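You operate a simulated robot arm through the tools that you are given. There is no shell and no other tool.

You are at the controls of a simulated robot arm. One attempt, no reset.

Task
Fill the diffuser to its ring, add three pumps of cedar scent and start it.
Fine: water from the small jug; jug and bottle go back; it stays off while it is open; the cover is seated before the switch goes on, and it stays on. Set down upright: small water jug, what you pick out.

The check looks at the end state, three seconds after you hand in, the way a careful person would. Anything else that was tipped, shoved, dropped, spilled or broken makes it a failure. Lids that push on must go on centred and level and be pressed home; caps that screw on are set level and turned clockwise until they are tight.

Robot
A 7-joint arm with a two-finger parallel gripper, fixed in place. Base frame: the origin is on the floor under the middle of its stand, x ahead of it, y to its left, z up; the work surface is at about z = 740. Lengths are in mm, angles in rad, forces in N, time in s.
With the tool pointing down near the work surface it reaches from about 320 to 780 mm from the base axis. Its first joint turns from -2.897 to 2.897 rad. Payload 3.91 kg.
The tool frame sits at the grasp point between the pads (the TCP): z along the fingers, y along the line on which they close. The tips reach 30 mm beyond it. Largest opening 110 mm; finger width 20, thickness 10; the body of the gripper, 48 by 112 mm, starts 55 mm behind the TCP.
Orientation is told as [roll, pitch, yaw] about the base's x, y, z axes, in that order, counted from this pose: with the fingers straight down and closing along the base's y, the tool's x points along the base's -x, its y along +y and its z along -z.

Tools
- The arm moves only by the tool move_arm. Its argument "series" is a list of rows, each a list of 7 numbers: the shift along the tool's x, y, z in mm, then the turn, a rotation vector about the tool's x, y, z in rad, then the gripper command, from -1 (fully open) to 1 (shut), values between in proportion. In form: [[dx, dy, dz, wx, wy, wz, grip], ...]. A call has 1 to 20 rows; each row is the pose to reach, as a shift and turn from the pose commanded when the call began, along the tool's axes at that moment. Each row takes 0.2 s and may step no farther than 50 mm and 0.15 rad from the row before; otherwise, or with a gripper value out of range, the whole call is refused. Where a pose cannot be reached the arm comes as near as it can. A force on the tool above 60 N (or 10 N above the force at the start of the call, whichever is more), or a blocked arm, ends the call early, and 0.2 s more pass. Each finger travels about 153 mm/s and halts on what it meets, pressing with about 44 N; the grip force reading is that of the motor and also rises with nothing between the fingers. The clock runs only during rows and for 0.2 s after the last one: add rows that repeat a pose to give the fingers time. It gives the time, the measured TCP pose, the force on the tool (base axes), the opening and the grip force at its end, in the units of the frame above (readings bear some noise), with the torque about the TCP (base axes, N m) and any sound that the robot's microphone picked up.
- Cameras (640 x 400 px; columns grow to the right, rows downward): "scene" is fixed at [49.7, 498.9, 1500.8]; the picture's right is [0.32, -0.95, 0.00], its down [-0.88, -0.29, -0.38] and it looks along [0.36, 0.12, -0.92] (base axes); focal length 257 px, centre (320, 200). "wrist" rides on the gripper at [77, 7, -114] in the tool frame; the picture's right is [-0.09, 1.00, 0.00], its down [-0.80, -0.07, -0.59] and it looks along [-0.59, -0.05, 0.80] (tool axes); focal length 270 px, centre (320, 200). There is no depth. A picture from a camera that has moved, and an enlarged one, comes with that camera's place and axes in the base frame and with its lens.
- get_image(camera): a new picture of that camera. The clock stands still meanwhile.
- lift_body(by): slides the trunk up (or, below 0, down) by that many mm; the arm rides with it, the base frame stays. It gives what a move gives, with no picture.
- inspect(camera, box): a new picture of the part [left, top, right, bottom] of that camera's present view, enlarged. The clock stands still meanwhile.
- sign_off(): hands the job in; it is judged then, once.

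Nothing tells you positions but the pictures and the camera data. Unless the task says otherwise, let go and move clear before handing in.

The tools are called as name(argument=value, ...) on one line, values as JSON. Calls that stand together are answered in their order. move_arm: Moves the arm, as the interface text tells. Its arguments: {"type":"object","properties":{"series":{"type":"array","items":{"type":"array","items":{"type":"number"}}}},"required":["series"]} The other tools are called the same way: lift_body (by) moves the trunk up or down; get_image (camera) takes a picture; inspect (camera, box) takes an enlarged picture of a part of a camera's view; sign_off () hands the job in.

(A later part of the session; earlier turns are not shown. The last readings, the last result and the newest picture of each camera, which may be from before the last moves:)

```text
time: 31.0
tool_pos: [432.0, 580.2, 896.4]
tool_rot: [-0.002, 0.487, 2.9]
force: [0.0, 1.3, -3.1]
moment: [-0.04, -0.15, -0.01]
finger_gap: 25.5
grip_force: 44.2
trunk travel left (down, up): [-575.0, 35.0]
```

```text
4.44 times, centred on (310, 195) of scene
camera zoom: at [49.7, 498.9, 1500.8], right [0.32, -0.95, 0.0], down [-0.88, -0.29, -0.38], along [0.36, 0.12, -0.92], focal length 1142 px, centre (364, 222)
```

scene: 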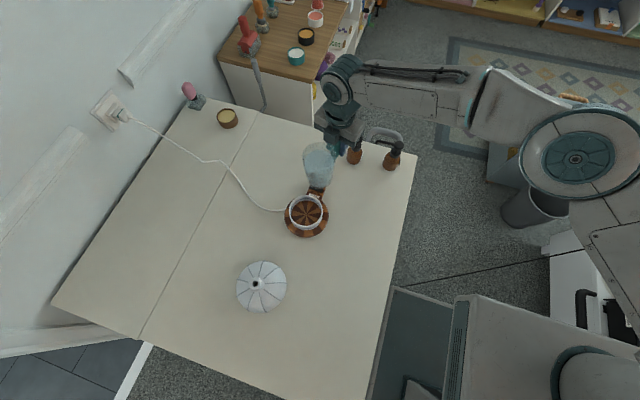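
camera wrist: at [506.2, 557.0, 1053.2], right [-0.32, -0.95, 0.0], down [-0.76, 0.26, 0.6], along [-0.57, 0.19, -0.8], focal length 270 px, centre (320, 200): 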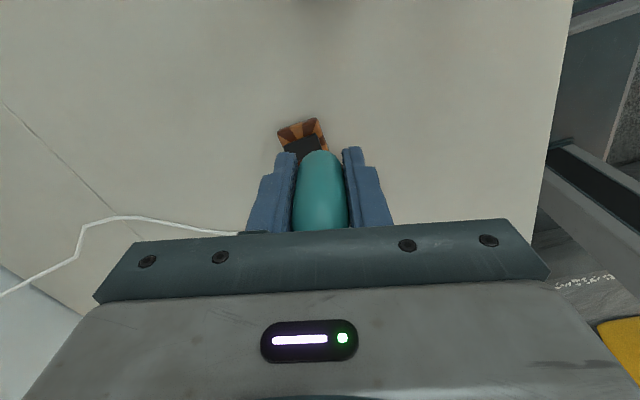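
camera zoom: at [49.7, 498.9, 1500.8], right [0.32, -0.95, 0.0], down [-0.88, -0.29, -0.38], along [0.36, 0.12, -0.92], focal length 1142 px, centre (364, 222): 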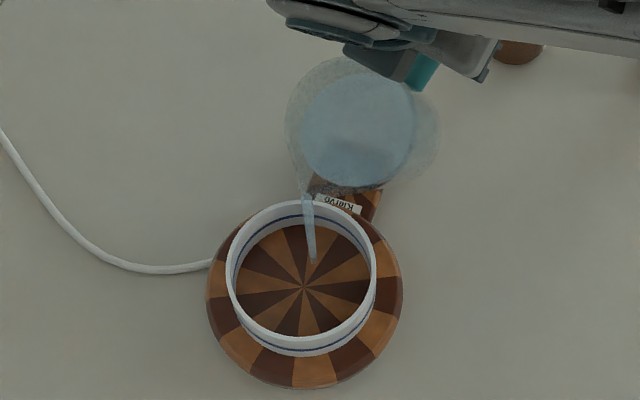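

Water is flowing in a thin stream that lands about 22 mm from the bowl centre, safely inside. I'll hold and watch the level.

move_arm(series=[[0, 0, 0, 0, 0, 0, 1], [0, 0, 0, 0, 0, 0, 1], [0, 0, 0, 0, 0, 0, 1]])

inspect(camera="scene", box=[270, 150, 350, 240])

```text
time: 31.8
tool_pos: [433.4, 581.0, 896.1]
tool_rot: [-0.001, 0.487, 2.902]
force: [0.0, 0.6, -4.1]
moment: [-0.04, -0.17, -0.04]
finger_gap: 25.8
grip_force: 43.7
trunk travel left (down, up): [-575.0, 35.0]
```

```text
4.44 times, centred on (310, 195) of scene
camera zoom: at [49.7, 498.9, 1500.8], right [0.32, -0.95, 0.0], down [-0.88, -0.29, -0.38], along [0.36, 0.12, -0.92], focal length 1142 px, centre (364, 222)
```

zoom: 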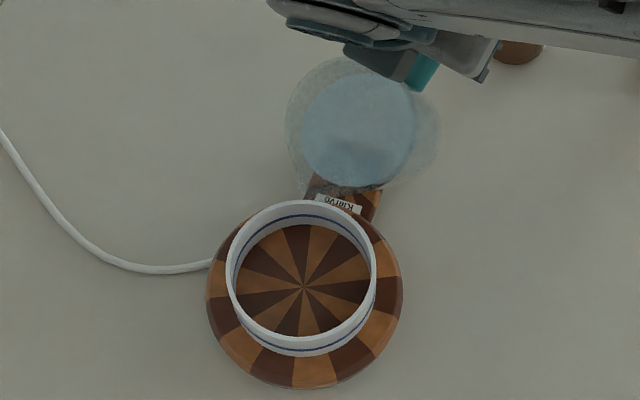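

Flow stopped on its own once the level met the lip, so the poured amount tracks the tilt. I'll keep stepping the tilt with holds.

move_arm(series=[[1.5, 0, -4, 0, 0.03, 0, 1], [2.9, 0, -8.1, 0, 0.063, 0, 1], [2.9, 0, -8.1, 0, 0.063, 0, 1], [2.9, 0, -8.1, 0, 0.063, 0, 1], [2.9, 0, -8.1, 0, 0.063, 0, 1], [2.9, 0, -8.1, 0, 0.063, 0, 1]])

inspect(camera="scene", box=[270, 150, 350, 240])

```text
time: 33.2
tool_pos: [431.8, 580.2, 906.0]
tool_rot: [0.0, 0.55, 2.9]
force: [-0.6, 0.3, -4.6]
moment: [-0.03, -0.13, 0.0]
finger_gap: 25.9
grip_force: 44.5
trunk travel left (down, up): [-575.0, 35.0]
```

```text
4.44 times, centred on (310, 195) of scene
camera zoom: at [49.7, 498.9, 1500.8], right [0.32, -0.95, 0.0], down [-0.88, -0.29, -0.38], along [0.36, 0.12, -0.92], focal length 1142 px, centre (364, 222)
```

zoom: 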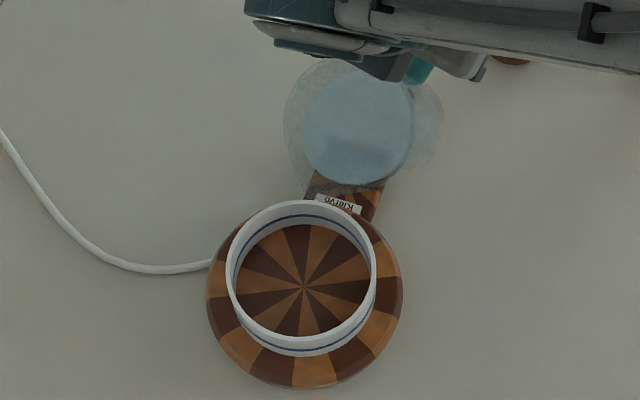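

inspect(camera="scene", box=[284, 188, 332, 226])

```text
10.53 times, centred on (308, 207) of scene
camera zoom: at [49.7, 498.9, 1500.8], right [0.32, -0.95, 0.0], down [-0.88, -0.29, -0.38], along [0.36, 0.12, -0.92], focal length 2705 px, centre (446, 126)
```

zoom: 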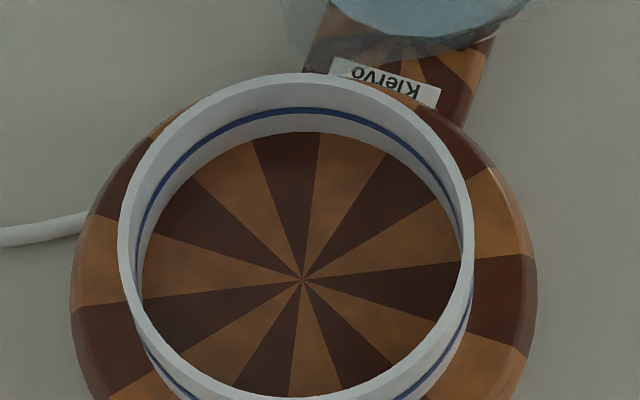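

The ring sits at roughly 44% of the bowl wall's height and there's little water in it yet. I'll tilt to 0.65.

move_arm(series=[[1.1, 0, -3.2, 0, 0.025, 0, 1], [2.2, 0, -6.4, 0, 0.05, 0, 1], [3.2, 0, -9.7, 0, 0.075, 0, 1], [4.3, 0, -12.9, 0, 0.1, 0, 1], [4.3, 0, -12.9, 0, 0.1, 0, 1], [4.3, 0, -12.9, 0, 0.1, 0, 1], [4.3, 0, -12.9, 0, 0.1, 0, 1], [4.3, 0, -12.9, 0, 0.1, 0, 1]])

inspect(camera="scene", box=[284, 188, 332, 226])

inspect(camera="scene", box=[270, 150, 350, 240])

```text
time: 35.0
tool_pos: [428.7, 582.3, 918.4]
tool_rot: [0.001, 0.649, 2.902]
force: [-0.2, 0.2, -3.0]
moment: [-0.05, -0.13, 0.0]
finger_gap: 25.8
grip_force: 43.8
trunk travel left (down, up): [-575.0, 35.0]
```

```text
10.53 times, centred on (308, 207) of scene
camera zoom: at [49.7, 498.9, 1500.8], right [0.32, -0.95, 0.0], down [-0.88, -0.29, -0.38], along [0.36, 0.12, -0.92], focal length 2705 px, centre (446, 126)
```

zoom: 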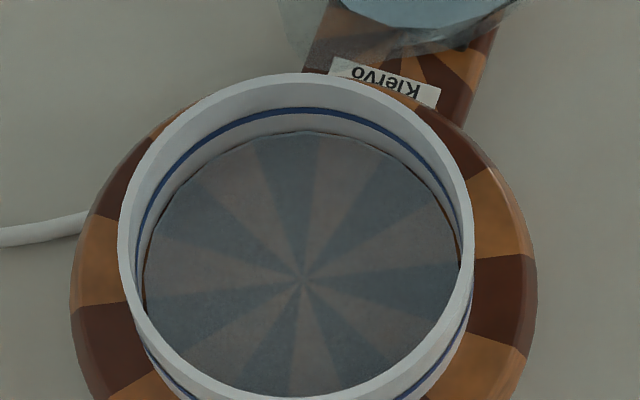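

```text
4.44 times, centred on (310, 195) of scene
camera zoom: at [49.7, 498.9, 1500.8], right [0.32, -0.95, 0.0], down [-0.88, -0.29, -0.38], along [0.36, 0.12, -0.92], focal length 1142 px, centre (364, 222)
```

zoom: 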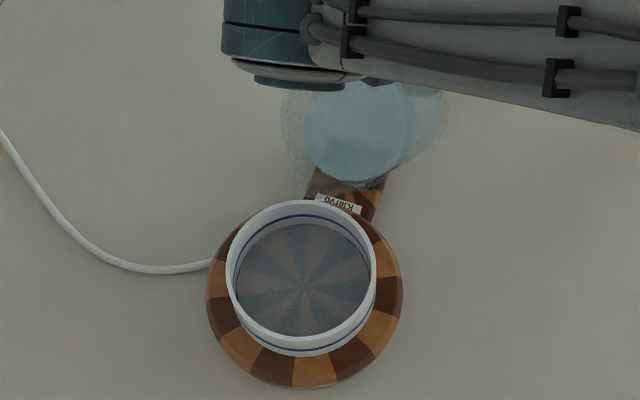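

A thin blue water layer is now visible. I'll keep stepping.

move_arm(series=[[1, 0, -3, 0, 0.023, 0, 1], [2.1, 0, -6, 0, 0.047, 0, 1], [3.2, 0, -9.1, 0, 0.07, 0, 1], [3.2, 0, -9.1, 0, 0.07, 0, 1], [3.2, 0, -9.1, 0, 0.07, 0, 1], [3.2, 0, -9.1, 0, 0.07, 0, 1], [3.2, 0, -9.1, 0, 0.07, 0, 1]])

inspect(camera="scene", box=[284, 188, 332, 226])

```text
time: 36.6
tool_pos: [427.1, 583.1, 927.9]
tool_rot: [0.0, 0.722, 2.9]
force: [-0.7, 0.3, -3.9]
moment: [-0.01, -0.09, 0.05]
finger_gap: 25.6
grip_force: 44.6
trunk travel left (down, up): [-575.0, 35.0]
```

```text
10.53 times, centred on (308, 207) of scene
camera zoom: at [49.7, 498.9, 1500.8], right [0.32, -0.95, 0.0], down [-0.88, -0.29, -0.38], along [0.36, 0.12, -0.92], focal length 2705 px, centre (446, 126)
```

zoom: 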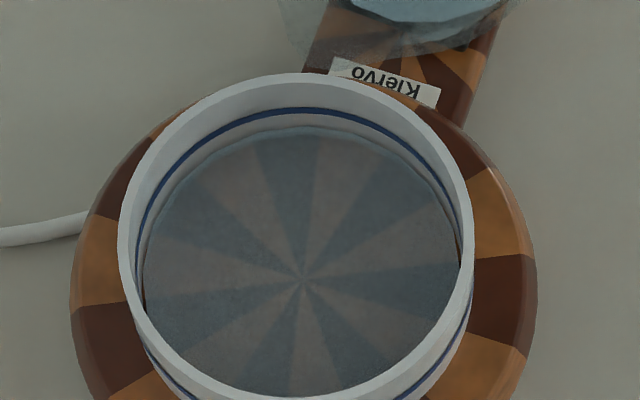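

move_arm(series=[[1.2, 0, -3.3, 0, 0.026, 0, 1], [2.4, 0, -6.7, 0, 0.052, 0, 1], [3.5, 0, -10.1, 0, 0.078, 0, 1], [3.5, 0, -10.1, 0, 0.078, 0, 1], [3.5, 0, -10.1, 0, 0.078, 0, 1], [3.5, 0, -10.1, 0, 0.078, 0, 1], [3.5, 0, -10.1, 0, 0.078, 0, 1]])

inspect(camera="scene", box=[284, 188, 332, 226])

inspect(camera="scene", box=[270, 150, 350, 240])

```text
time: 38.2
tool_pos: [422.4, 583.9, 937.4]
tool_rot: [-0.001, 0.797, 2.9]
force: [-0.2, 0.1, -3.2]
moment: [-0.04, -0.06, -0.02]
finger_gap: 25.6
grip_force: 44.2
trunk travel left (down, up): [-575.0, 35.0]
```

```text
10.53 times, centred on (308, 207) of scene
camera zoom: at [49.7, 498.9, 1500.8], right [0.32, -0.95, 0.0], down [-0.88, -0.29, -0.38], along [0.36, 0.12, -0.92], focal length 2705 px, centre (446, 126)
```

zoom: 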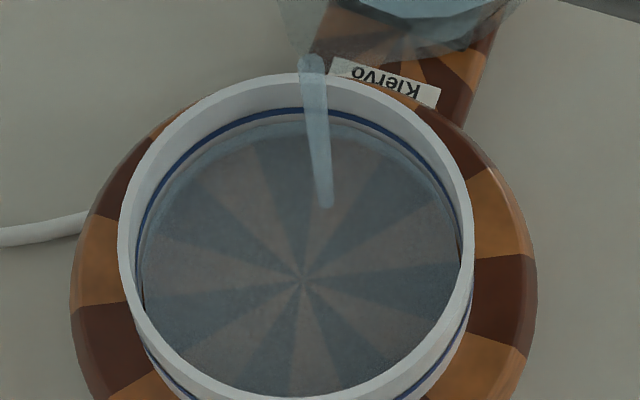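

```text
4.44 times, centred on (310, 195) of scene
camera zoom: at [49.7, 498.9, 1500.8], right [0.32, -0.95, 0.0], down [-0.88, -0.29, -0.38], along [0.36, 0.12, -0.92], focal length 1142 px, centre (364, 222)
```

zoom: 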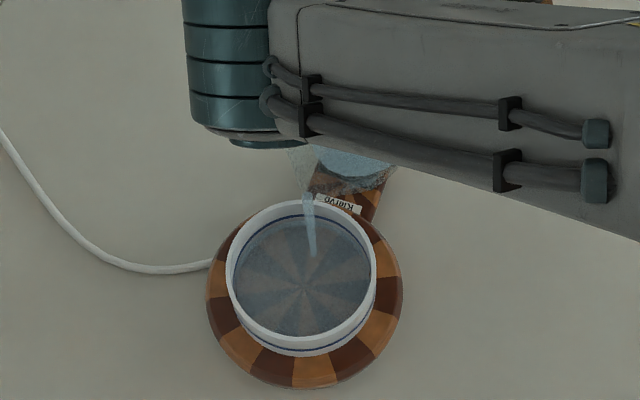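

Still trickling, with the level near y≈121 in the zoom and the ring at about 111. I'll hold without changing the tilt and check again.

move_arm(series=[[0, 0, 0, 0, 0, 0, 1], [0, 0, 0, 0, 0, 0, 1]])

inspect(camera="scene", box=[292, 190, 324, 210])

```text
time: 38.8
tool_pos: [420.5, 583.0, 936.5]
tool_rot: [0.0, 0.799, 2.901]
force: [-0.5, 0.2, -3.4]
moment: [-0.02, -0.1, 0.01]
finger_gap: 25.4
grip_force: 43.8
trunk travel left (down, up): [-575.0, 35.0]
```

```text
16.00 times, centred on (308, 200) of scene
camera zoom: at [49.7, 498.9, 1500.8], right [0.32, -0.95, 0.0], down [-0.88, -0.29, -0.38], along [0.36, 0.12, -0.92], focal length 4111 px, centre (512, 200)
```

zoom: 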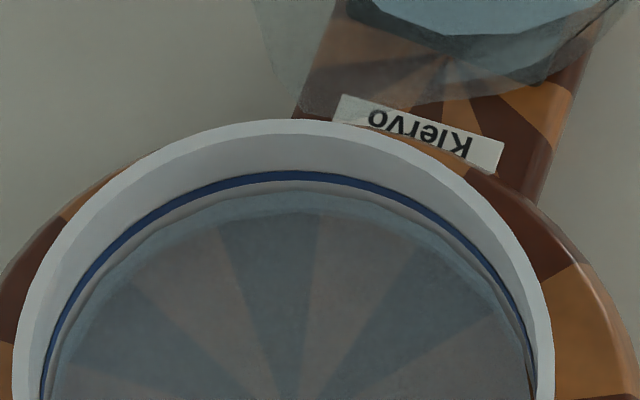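

The water is roughly halfway to the ring, needing about 8 mm more. Next step is to tilt 0.85.

move_arm(series=[[1.1, 0, -3.2, 0, 0.025, 0, 1], [2.3, 0, -6.4, 0, 0.05, 0, 1], [2.3, 0, -6.4, 0, 0.05, 0, 1], [2.3, 0, -6.4, 0, 0.05, 0, 1], [2.3, 0, -6.4, 0, 0.05, 0, 1], [2.3, 0, -6.4, 0, 0.05, 0, 1], [2.3, 0, -6.4, 0, 0.05, 0, 1], [2.3, 0, -6.4, 0, 0.05, 0, 1]])

inspect(camera="scene", box=[292, 190, 324, 210])

inspect(camera="scene", box=[284, 188, 332, 226])

```text
time: 40.6
tool_pos: [419.5, 584.1, 943.9]
tool_rot: [-0.001, 0.846, 2.9]
force: [0.4, -0.3, -2.8]
moment: [-0.01, -0.07, -0.03]
finger_gap: 25.5
grip_force: 43.9
trunk travel left (down, up): [-575.0, 35.0]
```

```text
16.00 times, centred on (308, 200) of scene
camera zoom: at [49.7, 498.9, 1500.8], right [0.32, -0.95, 0.0], down [-0.88, -0.29, -0.38], along [0.36, 0.12, -0.92], focal length 4111 px, centre (512, 200)
```

zoom: 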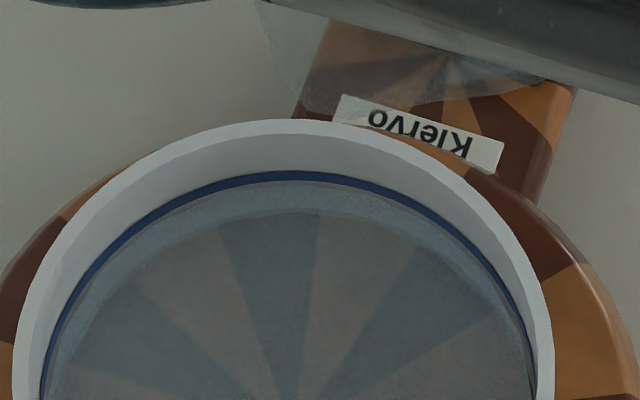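

```text
10.53 times, centred on (308, 207) of scene
camera zoom: at [49.7, 498.9, 1500.8], right [0.32, -0.95, 0.0], down [-0.88, -0.29, -0.38], along [0.36, 0.12, -0.92], focal length 2705 px, centre (446, 126)
```

zoom: 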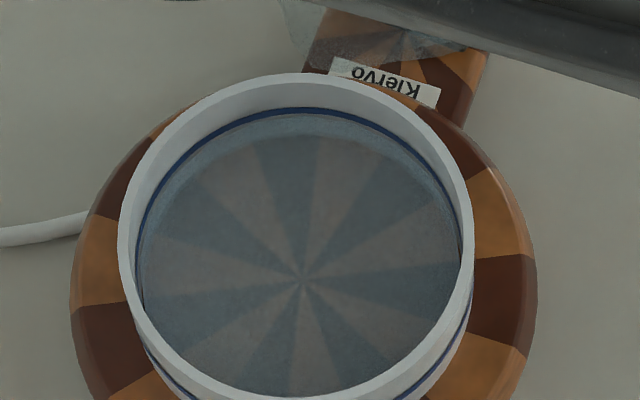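

The water is at the ring's lower edge and the flow has stopped. One small step of 0.03 rad should bring it to mid-ring.

move_arm(series=[[0.8, 0, -2.2, 0, 0.017, 0, 1], [1.5, 0, -4, 0, 0.03, 0, 1], [1.5, 0, -4, 0, 0.03, 0, 1], [1.5, 0, -4, 0, 0.03, 0, 1], [1.5, 0, -4, 0, 0.03, 0, 1], [1.5, 0, -4, 0, 0.03, 0, 1], [1.5, 0, -4, 0, 0.03, 0, 1]])

inspect(camera="scene", box=[292, 190, 324, 210])

inspect(camera="scene", box=[270, 150, 350, 240])

```text
time: 42.2
tool_pos: [416.9, 584.4, 947.6]
tool_rot: [-0.001, 0.877, 2.902]
force: [0.1, -0.1, -2.3]
moment: [-0.01, -0.05, 0.04]
finger_gap: 25.7
grip_force: 43.7
trunk travel left (down, up): [-575.0, 35.0]
```

```text
16.00 times, centred on (308, 200) of scene
camera zoom: at [49.7, 498.9, 1500.8], right [0.32, -0.95, 0.0], down [-0.88, -0.29, -0.38], along [0.36, 0.12, -0.92], focal length 4111 px, centre (512, 200)
```

zoom: 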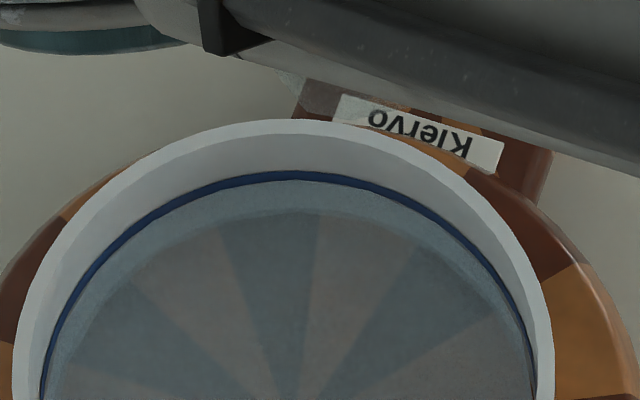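

```text
4.44 times, centred on (310, 195) of scene
camera zoom: at [49.7, 498.9, 1500.8], right [0.32, -0.95, 0.0], down [-0.88, -0.29, -0.38], along [0.36, 0.12, -0.92], focal length 1142 px, centre (364, 222)
```

zoom: 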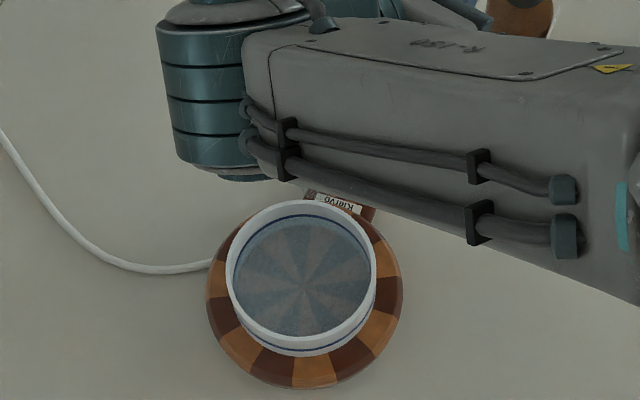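

inspect(camera="scene", box=[300, 194, 312, 202])

inspect(camera="scene", box=[293, 198, 303, 208])

```text
16.00 times, centred on (306, 198) of scene
camera zoom: at [49.7, 498.9, 1500.8], right [0.32, -0.95, 0.0], down [-0.88, -0.29, -0.38], along [0.36, 0.12, -0.92], focal length 4111 px, centre (544, 232)
```

zoom: 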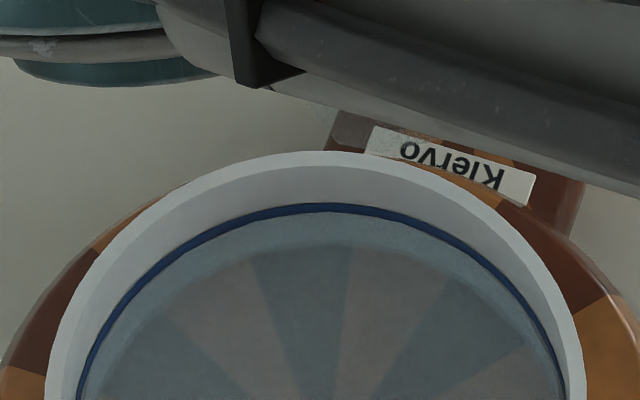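

```text
16.00 times, centred on (298, 203) of scene
camera zoom: at [49.7, 498.9, 1500.8], right [0.32, -0.95, 0.0], down [-0.88, -0.29, -0.38], along [0.36, 0.12, -0.92], focal length 4111 px, centre (672, 152)
```

zoom: 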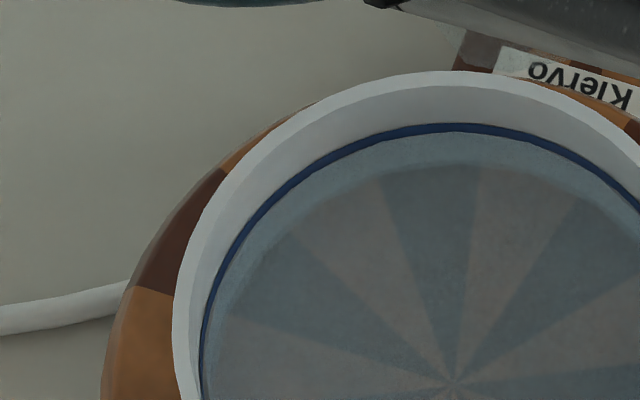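

The water has just entered the ring's lower edge, so one more tiny step of 0.02 rad will reach mid-band.

move_arm(series=[[0.5, 0, -1.3, 0, 0.01, 0, 1], [1, 0, -2.6, 0, 0.02, 0, 1], [1, 0, -2.6, 0, 0.02, 0, 1], [1, 0, -2.6, 0, 0.02, 0, 1], [1, 0, -2.6, 0, 0.02, 0, 1], [1, 0, -2.6, 0, 0.02, 0, 1]])

inspect(camera="scene", box=[292, 190, 324, 210])

```text
time: 43.6
tool_pos: [415.9, 585.0, 950.3]
tool_rot: [0.0, 0.898, 2.901]
force: [-0.8, 0.2, -2.3]
moment: [-0.03, -0.06, -0.01]
finger_gap: 25.8
grip_force: 44.0
trunk travel left (down, up): [-575.0, 35.0]
```

```text
16.00 times, centred on (308, 200) of scene
camera zoom: at [49.7, 498.9, 1500.8], right [0.32, -0.95, 0.0], down [-0.88, -0.29, -0.38], along [0.36, 0.12, -0.92], focal length 4111 px, centre (512, 200)
```

zoom: 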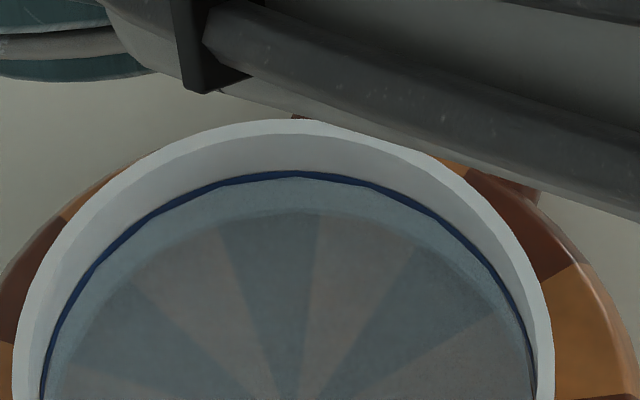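

The level is right at mid-ring. I'll untilt the jug smoothly, staying over the bowl.

move_arm(series=[[0.5, 0, 0.6, 0, -0.05, 0, 1], [1.5, 0, 1.9, 0, -0.13, 0, 1], [2.7, 0, 3.4, 0, -0.22, 0, 1], [4, 0, 5, 0, -0.33, 0, 1], [5.3, 0, 6.7, 0, -0.44, 0, 1], [6.7, 0, 8.4, 0, -0.55, 0, 1], [8, 0, 10, 0, -0.66, 0, 1], [9.2, 0, 11.6, 0, -0.76, 0, 1], [10.3, 0, 12.9, 0, -0.84, 0, 1], [10.9, 0, 13.7, 0, -0.898, 0, 1]])

inspect(camera="scene", box=[292, 190, 324, 210])

inspect(camera="scene", box=[250, 120, 370, 250])

```text
time: 45.8
tool_pos: [432.7, 579.2, 949.1]
tool_rot: [0.0, 0.0, 2.9]
force: [-0.3, 0.5, -3.3]
moment: [-0.06, -0.11, 0.01]
finger_gap: 25.6
grip_force: 44.3
trunk travel left (down, up): [-575.0, 35.0]
```

```text
16.00 times, centred on (308, 200) of scene
camera zoom: at [49.7, 498.9, 1500.8], right [0.32, -0.95, 0.0], down [-0.88, -0.29, -0.38], along [0.36, 0.12, -0.92], focal length 4111 px, centre (512, 200)
```

zoom: 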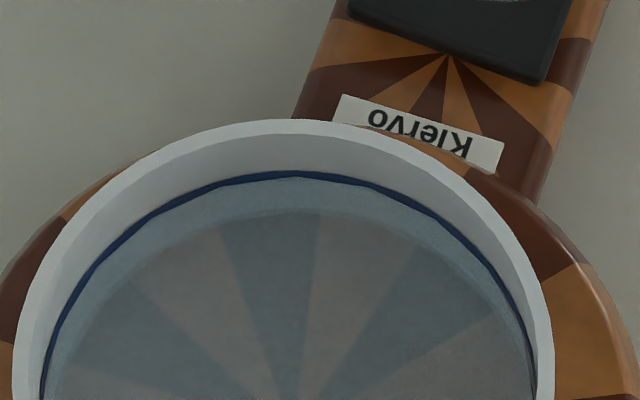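

```text
3.08 times, centred on (310, 185) of scene
camera zoom: at [49.7, 498.9, 1500.8], right [0.32, -0.95, 0.0], down [-0.88, -0.29, -0.38], along [0.36, 0.12, -0.92], focal length 791 px, centre (351, 246)
```

zoom: 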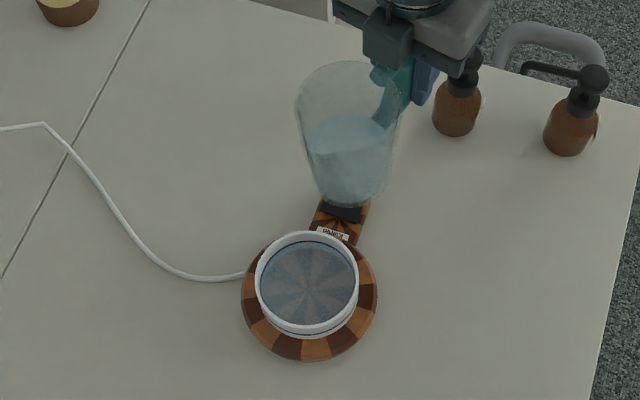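

The fill is good. I'll carry the jug back over its original spot at TCP ≈ (-10.5, 384), reversing the path.

move_arm(series=[[-2.8, 2.1, 0, 0, 0, 0.0094, 1], [-10.7, 8.3, 0, 0, 0, 0.0364, 1], [-23.3, 18, 0, 0, 0, 0.079, 1], [-39.9, 30.7, 0, 0, 0, 0.1352, 1], [-60, 46.2, 0, 0, 0, 0.2031, 1], [-82.9, 63.8, 0, 0, 0, 0.2808, 1], [-108.1, 83.3, 0, 0, 0, 0.3663, 1], [-135.1, 104.1, 0, 0, 0, 0.4576, 1], [-163.2, 125.7, 0, 0, 0, 0.5528, 1], [-191.9, 147.8, 0, 0, 0, 0.65, 1], [-220.5, 169.9, 0, 0, 0, 0.7472, 1], [-248.6, 191.5, 0, 0, 0, 0.8424, 1], [-275.6, 212.3, 0, 0, 0, 0.9337, 1], [-300.8, 231.7, 0, 0, 0, 1.0192, 1], [-323.7, 249.4, 0, 0, 0, 1.0969, 1], [-343.8, 264.9, 0, 0, 0, 1.1648, 1], [-360.4, 277.6, 0, 0, 0, 1.221, 1], [-373, 287.3, 0, 0, 0, 1.2636, 1], [-380.9, 293.5, 0, 0, 0, 1.2906, 1], [-383.7, 295.6, 0, 0, 0, 1.3, 1]])

```text
time: 50.0
tool_pos: [-9.9, 384.5, 950.6]
tool_rot: [0.0, -0.002, 1.599]
force: [-0.6, -0.7, -2.3]
moment: [-0.11, -0.01, 0.01]
finger_gap: 26.0
grip_force: 44.0
trunk travel left (down, up): [-575.0, 35.0]
```

I'm above the original spot. I'll lower to about 12 mm above contact, then check.

move_arm(series=[[0, 0, 6, 0, 0, 0, 1], [0, 0, 18, 0, 0, 0, 1], [0, 0, 36, 0, 0, 0, 1], [0, 0, 58, 0, 0, 0, 1], [0, 0, 80, 0, 0, 0, 1], [0, 0, 100, 0, 0, 0, 1], [0, 0, 118, 0, 0, 0, 1], [0, 0, 132, 0, 0, 0, 1], [0, 0, 140, 0, 0, 0, 1], [0, 0, 142, 0, 0, 0, 1]])

inspect(camera="scene", box=[280, 290, 400, 380])

get_image(camera="wrist")

```text
time: 52.2
tool_pos: [-8.7, 385.5, 807.5]
tool_rot: [0.0, 0.0, 1.6]
force: [-0.5, -0.4, -2.6]
moment: [-0.13, 0.0, -0.03]
finger_gap: 25.7
grip_force: 44.0
trunk travel left (down, up): [-575.0, 35.0]
```

```text
4.44 times, centred on (340, 335) of scene
camera zoom: at [49.7, 498.9, 1500.8], right [0.32, -0.95, 0.0], down [-0.88, -0.29, -0.38], along [0.36, 0.12, -0.92], focal length 1142 px, centre (231, -400)
```

zoom: 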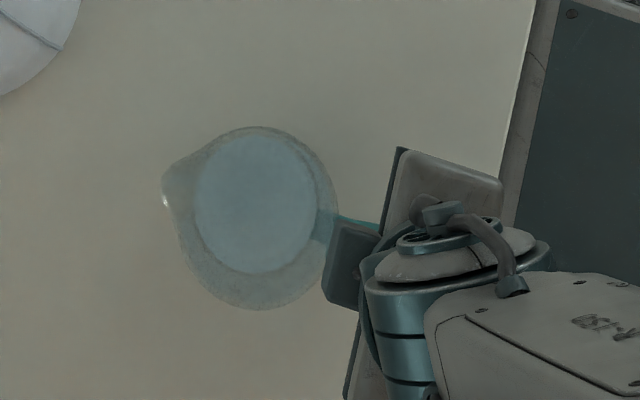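

```text
taken
camera wrist: at [-14.5, 309.4, 922.0], right [-1.0, 0.06, 0.0], down [0.05, 0.8, 0.59], along [0.04, 0.59, -0.8], focal length 270 px, centre (320, 200)
```

wrist: 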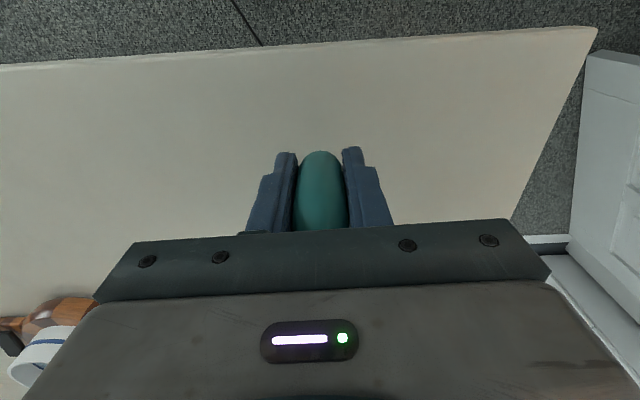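

move_arm(series=[[0, 0, 3, 0, 0, 0, 1], [0, 0, 6, 0, 0, 0, 1], [0, 0, 8, 0, 0, 0, 1], [0, 0, 9.5, 0, 0, 0, 1], [0, 0, 10.5, 0, 0, 0, 1]])

```text
time: 53.4
tool_pos: [-11.5, 386.4, 797.1]
tool_rot: [0.001, -0.002, 1.6]
force: [0.4, -0.3, 8.1]
moment: [0.94, -0.32, -0.06]
finger_gap: 25.9
grip_force: 43.5
trunk travel left (down, up): [-575.0, 35.0]
```

Contact: the jug is on the table and I'm pressing slightly. I'll relieve by 1 mm, then open.

move_arm(series=[[0, 0, -1, 0, 0, 0, 1], [0, 0, -1, 0, 0, 0, 1]])

```text
time: 54.0
tool_pos: [-10.7, 385.5, 797.6]
tool_rot: [-0.001, -0.001, 1.6]
force: [0.4, 1.9, 2.1]
moment: [0.53, -0.08, 0.07]
finger_gap: 25.7
grip_force: 44.2
trunk travel left (down, up): [-575.0, 35.0]
```

move_arm(series=[[0, 0, -1, 0, 0, 0, 0.4], [0, 0, -1, 0, 0, 0, 0.1], [0, 0, -1, 0, 0, 0, -0.5], [0, 0, -1, 0, 0, 0, -1], [0, 0, -1, 0, 0, 0, -1]])

get_image(camera="wrist")

```text
time: 55.2
tool_pos: [-10.5, 386.1, 798.5]
tool_rot: [0.001, 0.001, 1.6]
force: [-0.6, 0.0, 0.2]
moment: [-0.03, 0.05, 0.02]
finger_gap: 110.0
grip_force: 0.0
trunk travel left (down, up): [-575.0, 35.0]
```

```text
taken
camera wrist: at [-14.9, 309.4, 913.3], right [-1.0, 0.06, 0.0], down [0.05, 0.8, 0.59], along [0.04, 0.59, -0.8], focal length 270 px, centre (320, 200)
```

wrist: 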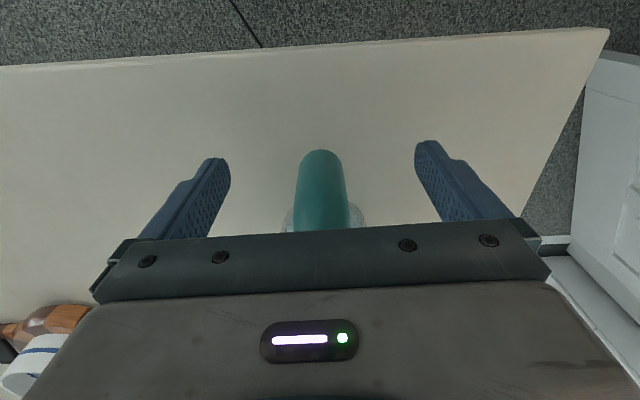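

The jug is released. I'll retract straight up and check it's standing well.

move_arm(series=[[0, 0, -25, 0, 0, 0, -1], [0, 0, -60, 0, 0, 0, -1], [0, 0, -100, 0, 0, 0, -1], [0, 0, -140, 0, 0, 0, -1], [0, 0, -160, 0, 0, 0, -1]])

get_image(camera="wrist")

get_image(camera="scene")

```text
time: 56.4
tool_pos: [-9.5, 384.2, 962.9]
tool_rot: [0.0, 0.001, 1.6]
force: [-0.5, 0.2, 0.1]
moment: [0.01, 0.0, -0.03]
finger_gap: 110.1
grip_force: 0.1
trunk travel left (down, up): [-575.0, 35.0]
```

```text
taken
camera wrist: at [-14.7, 307.6, 1076.3], right [-1.0, 0.06, 0.0], down [0.05, 0.8, 0.59], along [0.04, 0.59, -0.8], focal length 270 px, centre (320, 200)
```

wrist: 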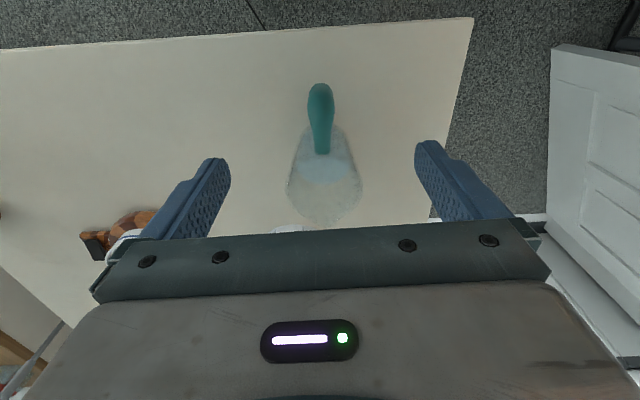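

```text
taken
```

scene: 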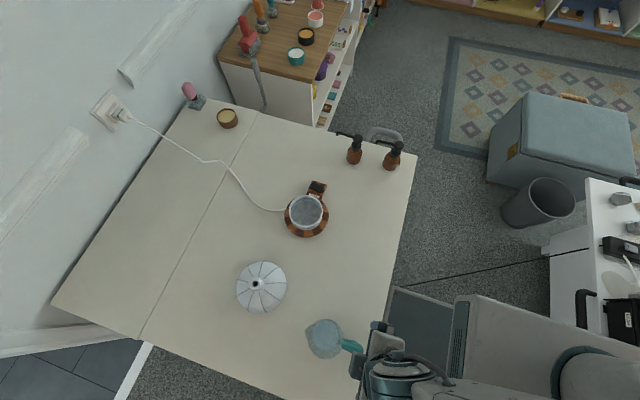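

The jug is back in place and upright. Next I'll move over toward the cedar bottle for a close look.

move_arm(series=[[-3, -21, 0, 0, 0, 0, -1], [-9, -64, 0, 0, 0, 0.005, -1], [-15, -110, 0, 0, 0, 0.01, -1], [-21, -157, 0, 0, 0, 0.015, -1], [-27, -204, 0, 0, 0, 0.02, -1], [-34, -251, 0, 0, 0, 0.025, -1], [-40, -298, 0, 0, 0, 0.03, -1], [-47, -345, 0, 0, 0, 0.03, -1], [-53, -392, 0, 0, 0, 0.03, -1], [-59, -437, 0, 0, 0, 0.03, -1], [-65, -480, 0, 0, 0, 0.03, -1], [-69, -512, 0, 0, 0, 0.03, -1]])

get_image(camera="wrist")

```text
time: 59.0
tool_pos: [501.2, 468.7, 960.9]
tool_rot: [-0.001, 0.0, 1.571]
force: [0.0, -0.3, -0.5]
moment: [0.01, 0.02, 0.01]
finger_gap: 110.2
grip_force: 0.1
trunk travel left (down, up): [-575.0, 35.0]
```

```text
taken
camera wrist: at [493.9, 393.5, 1074.4], right [-1.0, 0.09, 0.0], down [0.07, 0.8, 0.59], along [0.05, 0.59, -0.8], focal length 270 px, centre (320, 200)
```

wrist: 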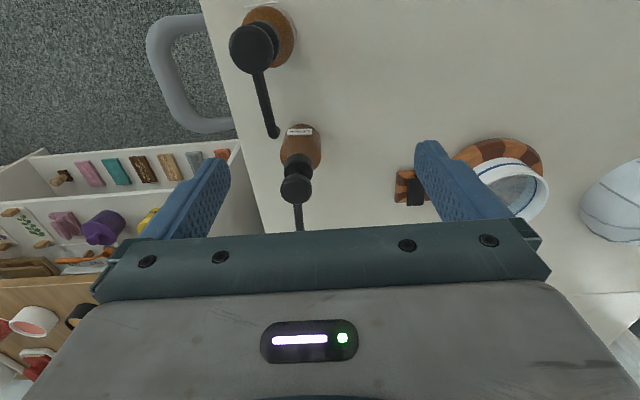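

inspect(camera="wrist", box=[240, 110, 360, 235])

inspect(camera="scene", box=[330, 120, 420, 180])

```text
3.20 times, centred on (300, 172) of wrist
camera zoom: at [493.9, 393.5, 1074.4], right [-1.0, 0.09, 0.0], down [0.07, 0.8, 0.59], along [0.05, 0.59, -0.8], focal length 865 px, centre (384, 288)
```

zoom: 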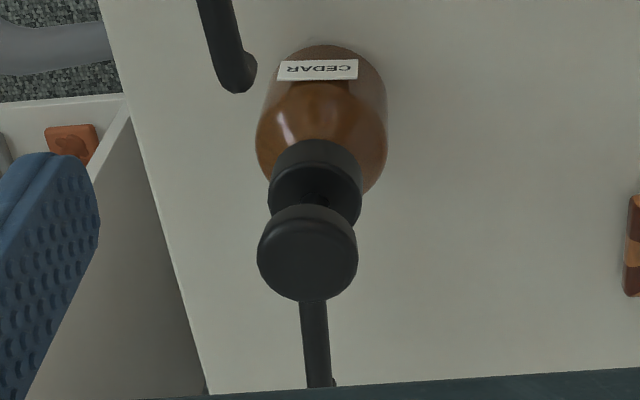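

```text
6.67 times, centred on (375, 150) of scene
camera zoom: at [49.7, 498.9, 1500.8], right [0.32, -0.95, 0.0], down [-0.88, -0.29, -0.38], along [0.36, 0.12, -0.92], focal length 1713 px, centre (-47, 533)
```

zoom: 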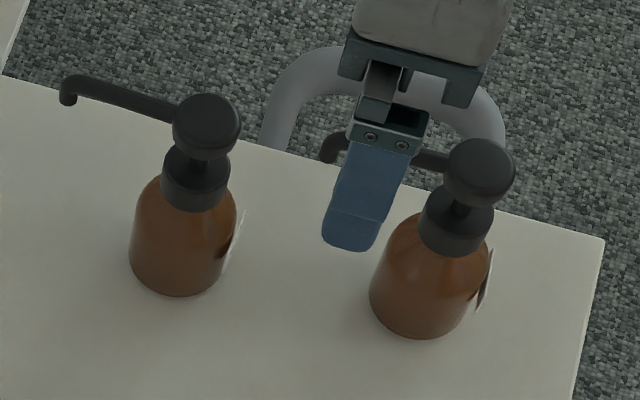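

The cedar head top comes out near (529, 537, 861), which leaves little room for a top-down grip. I need a side view to measure the bottle's shoulder height accurately.

move_arm(series=[[-5, 13, 5, 0, 0, 0.134, -1], [-9, 26, 11, 0, 0, 0.268, -1], [-14, 38, 16, 0, 0, 0.402, -1], [-19, 51, 22, 0, 0, 0.536, -1], [-23, 64, 27, 0, 0, 0.67, -1], [-28, 77, 33, 0, 0, 0.804, -1], [-32, 90, 38, 0, 0, 0.938, -1], [-37, 103, 44, 0, 0, 1.072, -1], [-42, 115, 49, 0, 0, 1.206, -1], [-46, 128, 55, 0, 0, 1.34, -1], [-51, 141, 60, 0, 0, 1.47, -1]])

move_arm(series=[[0, 0, 5, 0, -0.14, 0, -1], [0, 0, 10, 0, -0.28, 0, -1], [0, 0, 15, 0, -0.42, 0, -1], [0, 0, 20, 0, -0.56, 0, -1], [0, 0, 25, 0, -0.7, 0, -1], [0, 0, 30, 0, -0.84, 0, -1]])

get_image(camera="wrist")

```text
time: 61.4
tool_pos: [359.3, 521.9, 899.8]
tool_rot: [0.001, -0.002, 0.096]
force: [0.1, -0.6, -1.4]
moment: [-0.05, 0.01, 0.01]
finger_gap: 110.0
grip_force: 0.0
trunk travel left (down, up): [-575.0, 35.0]
```

```text
time: 62.8
tool_pos: [357.7, 521.0, 869.5]
tool_rot: [0.001, -0.841, 0.1]
force: [0.1, 0.2, -0.4]
moment: [-0.01, -0.01, 0.02]
finger_gap: 109.8
grip_force: 0.0
trunk travel left (down, up): [-575.0, 35.0]
```

```text
taken
camera wrist: at [220.9, 515.3, 888.6], right [-0.04, 1.0, 0.07], down [0.1, -0.06, 0.99], along [0.99, 0.05, -0.09], focal length 270 px, centre (320, 200)
```

wrist: 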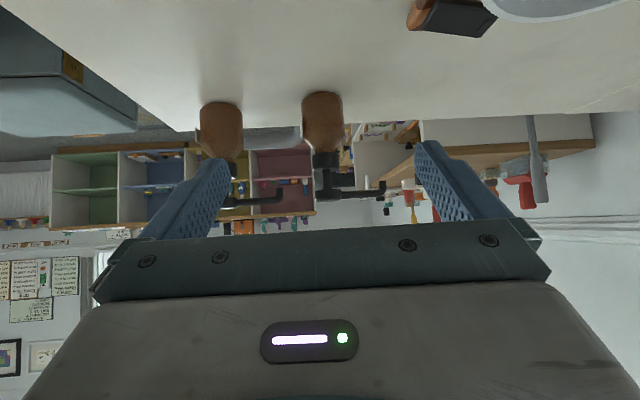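

inspect(camera="wrist", box=[280, 80, 400, 215])

inspect(camera="wrist", box=[395, 0, 515, 60])

```text
2.96 times, centred on (340, 148) of wrist
camera zoom: at [220.9, 515.3, 888.6], right [-0.04, 1.0, 0.07], down [0.1, -0.06, 0.99], along [0.99, 0.05, -0.09], focal length 801 px, centre (261, 356)
```

zoom: 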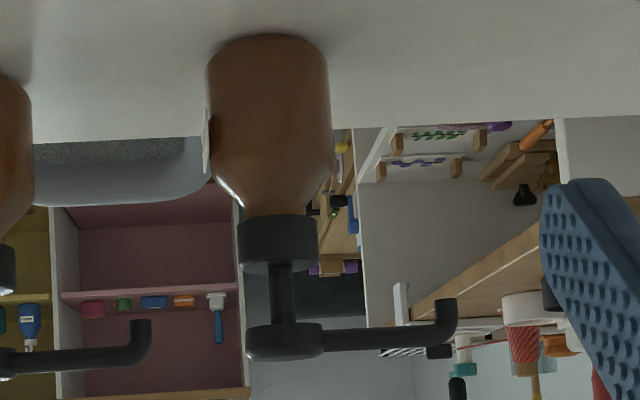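

```text
5.33 times, centred on (455, 30) of wrist
camera zoom: at [220.9, 515.3, 888.6], right [-0.04, 1.0, 0.07], down [0.1, -0.06, 0.99], along [0.99, 0.05, -0.09], focal length 1442 px, centre (-400, 1107)
```

zoom: 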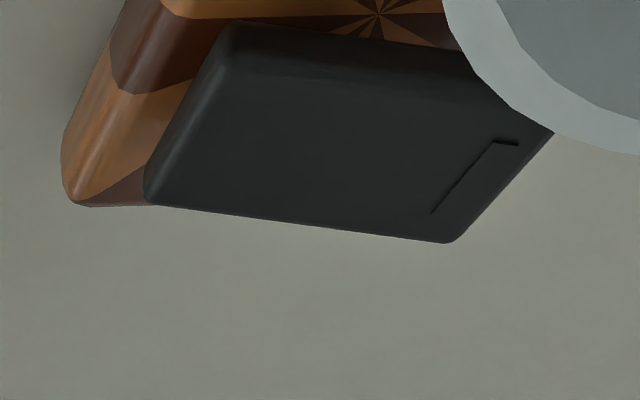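

Now I have exact heights: the cylinder wall runs to z≈788, the collar spans 805–825, the head top is at ≈861, and the nozzle tip is ≈66 mm out at z≈842. A top-down grip at TCP z≈809 puts the fingertips on the body while clearing the head. Moving above the bottle.

move_arm(series=[[-11, 0, -10, 0, 0.14, 0, -1], [-22, 0, -20, 0, 0.28, 0, -1], [-33, 0, -30, 0, 0.42, 0, -1], [-45, 0, -40, 0, 0.56, 0, -1], [-56, 0, -50, 0, 0.7, 0, -1], [-67, 0, -60, 0, 0.841, 0, -1]])

move_arm(series=[[-17, 0, 0, 0, 0, -0.1375, -1], [-34, 0, 0, 0, 0, -0.275, -1], [-51, 0, 0, 0, 0, -0.4125, -1], [-69, 0, 0, 0, 0, -0.55, -1], [-86, 0, 0, 0, 0, -0.6875, -1], [-103, 0, 0, 0, 0, -0.825, -1], [-120, 1, 0, 0, 0, -0.9625, -1], [-138, 1, 0, 0, 0, -1.1, -1], [-155, 1, 0, 0, 0, -1.2375, -1], [-172, 1, 0, 0, 0, -1.375, -1]])

get_image(camera="wrist")

get_image(camera="scene")

```text
time: 64.2
tool_pos: [358.6, 518.3, 959.8]
tool_rot: [-0.001, 0.002, 0.1]
force: [1.0, 0.5, 0.9]
moment: [-0.02, -0.01, -0.01]
finger_gap: 109.9
grip_force: 0.0
trunk travel left (down, up): [-575.0, 35.0]
```

```text
time: 66.4
tool_pos: [529.9, 538.9, 960.3]
tool_rot: [0.001, 0.001, 1.478]
force: [0.0, 0.1, -0.3]
moment: [-0.03, 0.03, -0.02]
finger_gap: 110.0
grip_force: 0.1
trunk travel left (down, up): [-575.0, 35.0]
```

```text
taken
camera wrist: at [515.8, 463.4, 1074.9], right [-0.98, 0.18, 0.0], down [0.15, 0.79, 0.59], along [0.11, 0.58, -0.8], focal length 270 px, centre (320, 200)
```

wrist: 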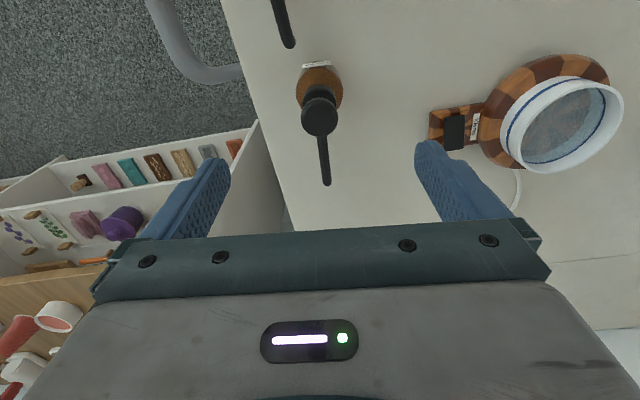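

```text
taken
```

scene: 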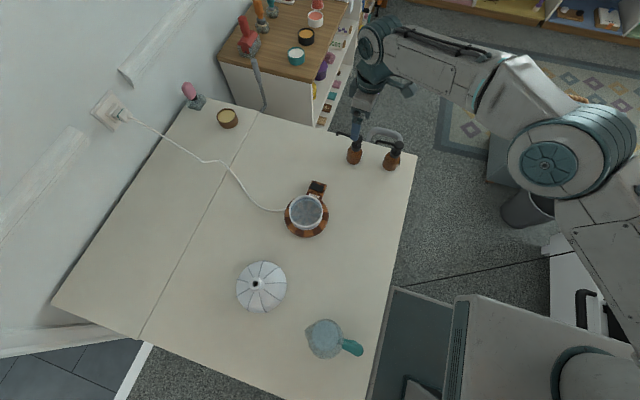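

inspect(camera="wrist", box=[270, 50, 370, 200])

```text
2.67 times, centred on (320, 125) of wrist
camera zoom: at [515.8, 463.4, 1074.9], right [-0.98, 0.18, 0.0], down [0.15, 0.79, 0.59], along [0.11, 0.58, -0.8], focal length 721 px, centre (320, 400)
```

zoom: 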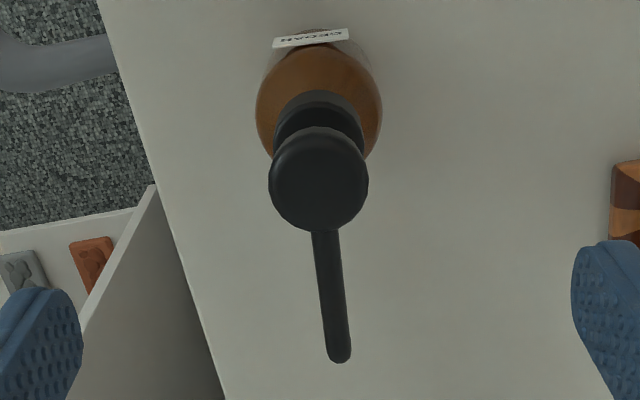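

Alignment looks good, with the head centre at (530.6, 538.2). I'll descend in two stages.

move_arm(series=[[0, 0, 25, 0, 0, 0, -1], [0, 0, 55, 0, 0, 0, -1], [0, 0, 85, 0, 0, 0, -1], [0, 0, 110, 0, 0, 0, -1], [0, 0, 120, 0, 0, 0, -1], [0, 0, 120, 0, 0, 0, -1]])

inspect(camera="wrist", box=[180, 60, 460, 240])

inspect(camera="scene", box=[320, 100, 410, 180])

```text
time: 67.8
tool_pos: [530.0, 539.6, 839.4]
tool_rot: [0.001, 0.0, 1.475]
force: [-0.2, -0.8, 0.2]
moment: [0.0, -0.04, 0.06]
finger_gap: 109.9
grip_force: 0.0
trunk travel left (down, up): [-575.0, 35.0]
```

```text
2.22 times, centred on (320, 150) of wrist
camera zoom: at [515.5, 464.9, 953.0], right [-0.98, 0.18, 0.0], down [0.15, 0.79, 0.59], along [0.11, 0.58, -0.8], focal length 601 px, centre (320, 311)
```

zoom: 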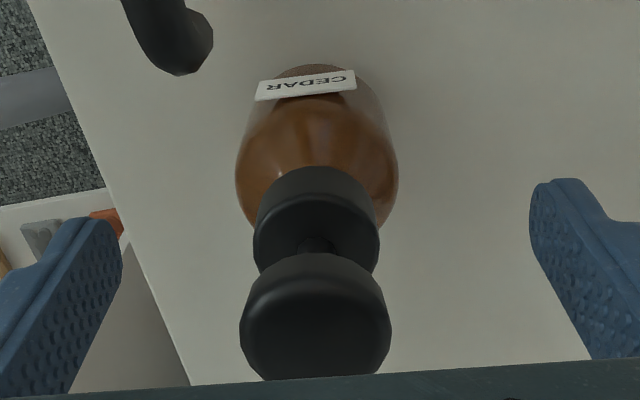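

```text
5.00 times, centred on (365, 140) of scene
camera zoom: at [49.7, 498.9, 1500.8], right [0.32, -0.95, 0.0], down [-0.88, -0.29, -0.38], along [0.36, 0.12, -0.92], focal length 1285 px, centre (95, 500)
```

zoom: 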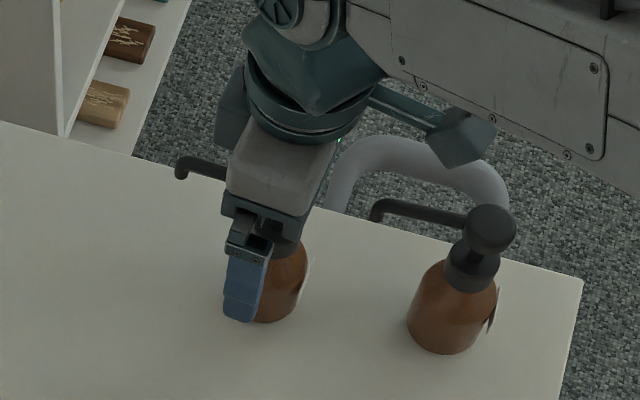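

Centred: the bottle axis falls at column ~316 and TCP column 320. Down to z≈812, then a check of the head clearance.

move_arm(series=[[0, 0, 10, 0, 0, 0, -1], [0, 0, 19, 0, 0, 0, -1], [0, 0, 26, 0, 0, 0, -1], [0, 0, 28, 0, 0, 0, -1]])

inspect(camera="wrist", box=[180, 60, 460, 240])

```text
time: 68.8
tool_pos: [528.9, 538.4, 810.3]
tool_rot: [0.001, 0.0, 1.475]
force: [-0.6, -0.1, -0.1]
moment: [-0.04, -0.04, -0.03]
finger_gap: 109.8
grip_force: 0.0
trunk travel left (down, up): [-575.0, 35.0]
```

```text
2.22 times, centred on (320, 150) of wrist
camera zoom: at [514.7, 463.5, 925.2], right [-0.98, 0.18, 0.0], down [0.15, 0.79, 0.59], along [0.11, 0.58, -0.8], focal length 601 px, centre (320, 311)
```

zoom: 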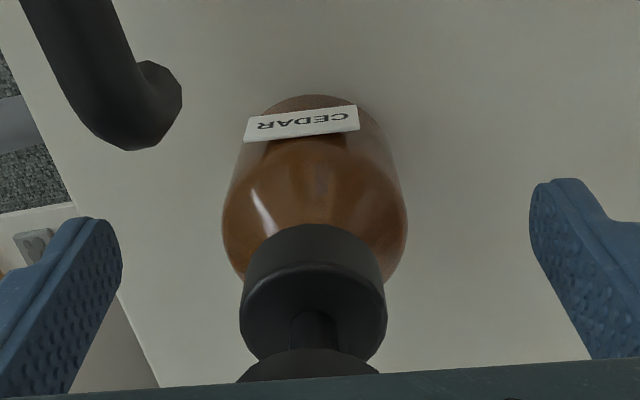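

I'll shift 1.5 mm to centre and close on the bottle body.

move_arm(series=[[0, -1.5, 0.5, 0, 0, 0, -0.6], [0, -1.5, 0.5, 0, 0, 0, -0.2], [0, -1.5, 0.5, 0, 0, 0, 0.1], [0, -1.5, 0.5, 0, 0, 0, 0.6], [0, -1.5, 0.5, 0, 0, 0, 1], [0, -1.5, 0.5, 0, 0, 0, 1]])

inspect(camera="wrist", box=[180, 60, 460, 240])

```text
time: 70.2
tool_pos: [530.6, 538.9, 810.6]
tool_rot: [0.002, -0.001, 1.476]
force: [0.8, 0.4, -0.1]
moment: [-0.05, -0.05, 0.01]
finger_gap: 48.6
grip_force: 43.8
trunk travel left (down, up): [-575.0, 35.0]
```

```text
2.22 times, centred on (320, 150) of wrist
camera zoom: at [516.1, 463.5, 924.8], right [-0.98, 0.18, 0.0], down [0.15, 0.79, 0.59], along [0.11, 0.58, -0.8], focal length 601 px, centre (320, 311)
```

zoom: 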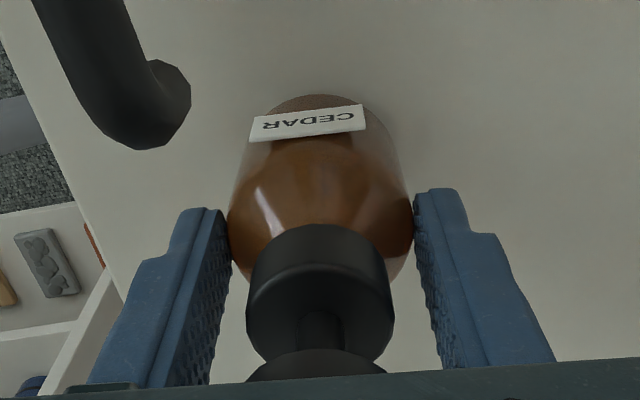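

Gripped at 48.6 mm, which matches the bottle's diameter. A gentle lift to check.

move_arm(series=[[0, 0, -2, 0, 0, 0, 1], [0, 0, -5, 0, 0, 0, 1], [0, 0, -10, 0, 0, 0, 1], [0, 0, -15, 0, 0, 0, 1], [0, 0, -15, 0, 0, 0, 1]])

inspect(camera="wrist", box=[180, 60, 460, 240])

inspect(camera="scene", box=[320, 100, 410, 180])

```text
time: 71.4
tool_pos: [530.7, 538.2, 826.0]
tool_rot: [0.001, -0.001, 1.473]
force: [0.4, 0.7, -2.1]
moment: [-0.04, 0.01, -0.01]
finger_gap: 48.6
grip_force: 44.5
trunk travel left (down, up): [-575.0, 35.0]
```

```text
2.22 times, centred on (320, 150) of wrist
camera zoom: at [517.2, 463.6, 940.1], right [-0.98, 0.18, 0.0], down [0.15, 0.79, 0.59], along [0.11, 0.58, -0.8], focal length 601 px, centre (320, 311)
```

zoom: 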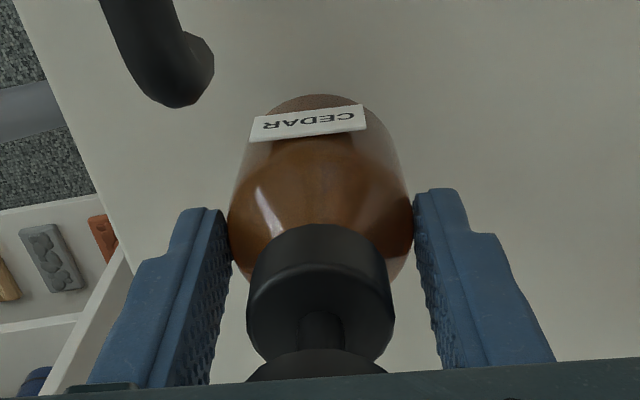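

```text
5.00 times, centred on (365, 140) of scene
camera zoom: at [49.7, 498.9, 1500.8], right [0.32, -0.95, 0.0], down [-0.88, -0.29, -0.38], along [0.36, 0.12, -0.92], focal length 1285 px, centre (95, 500)
```

zoom: 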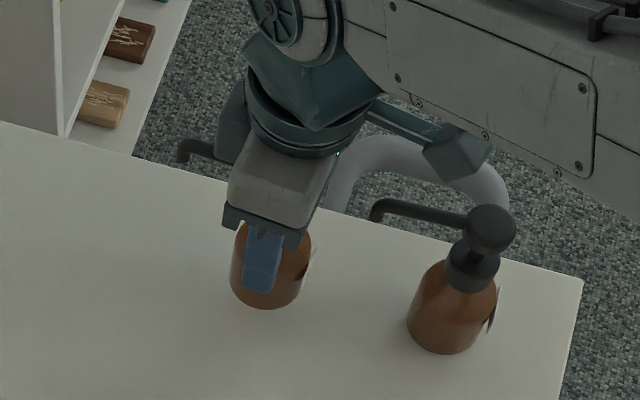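

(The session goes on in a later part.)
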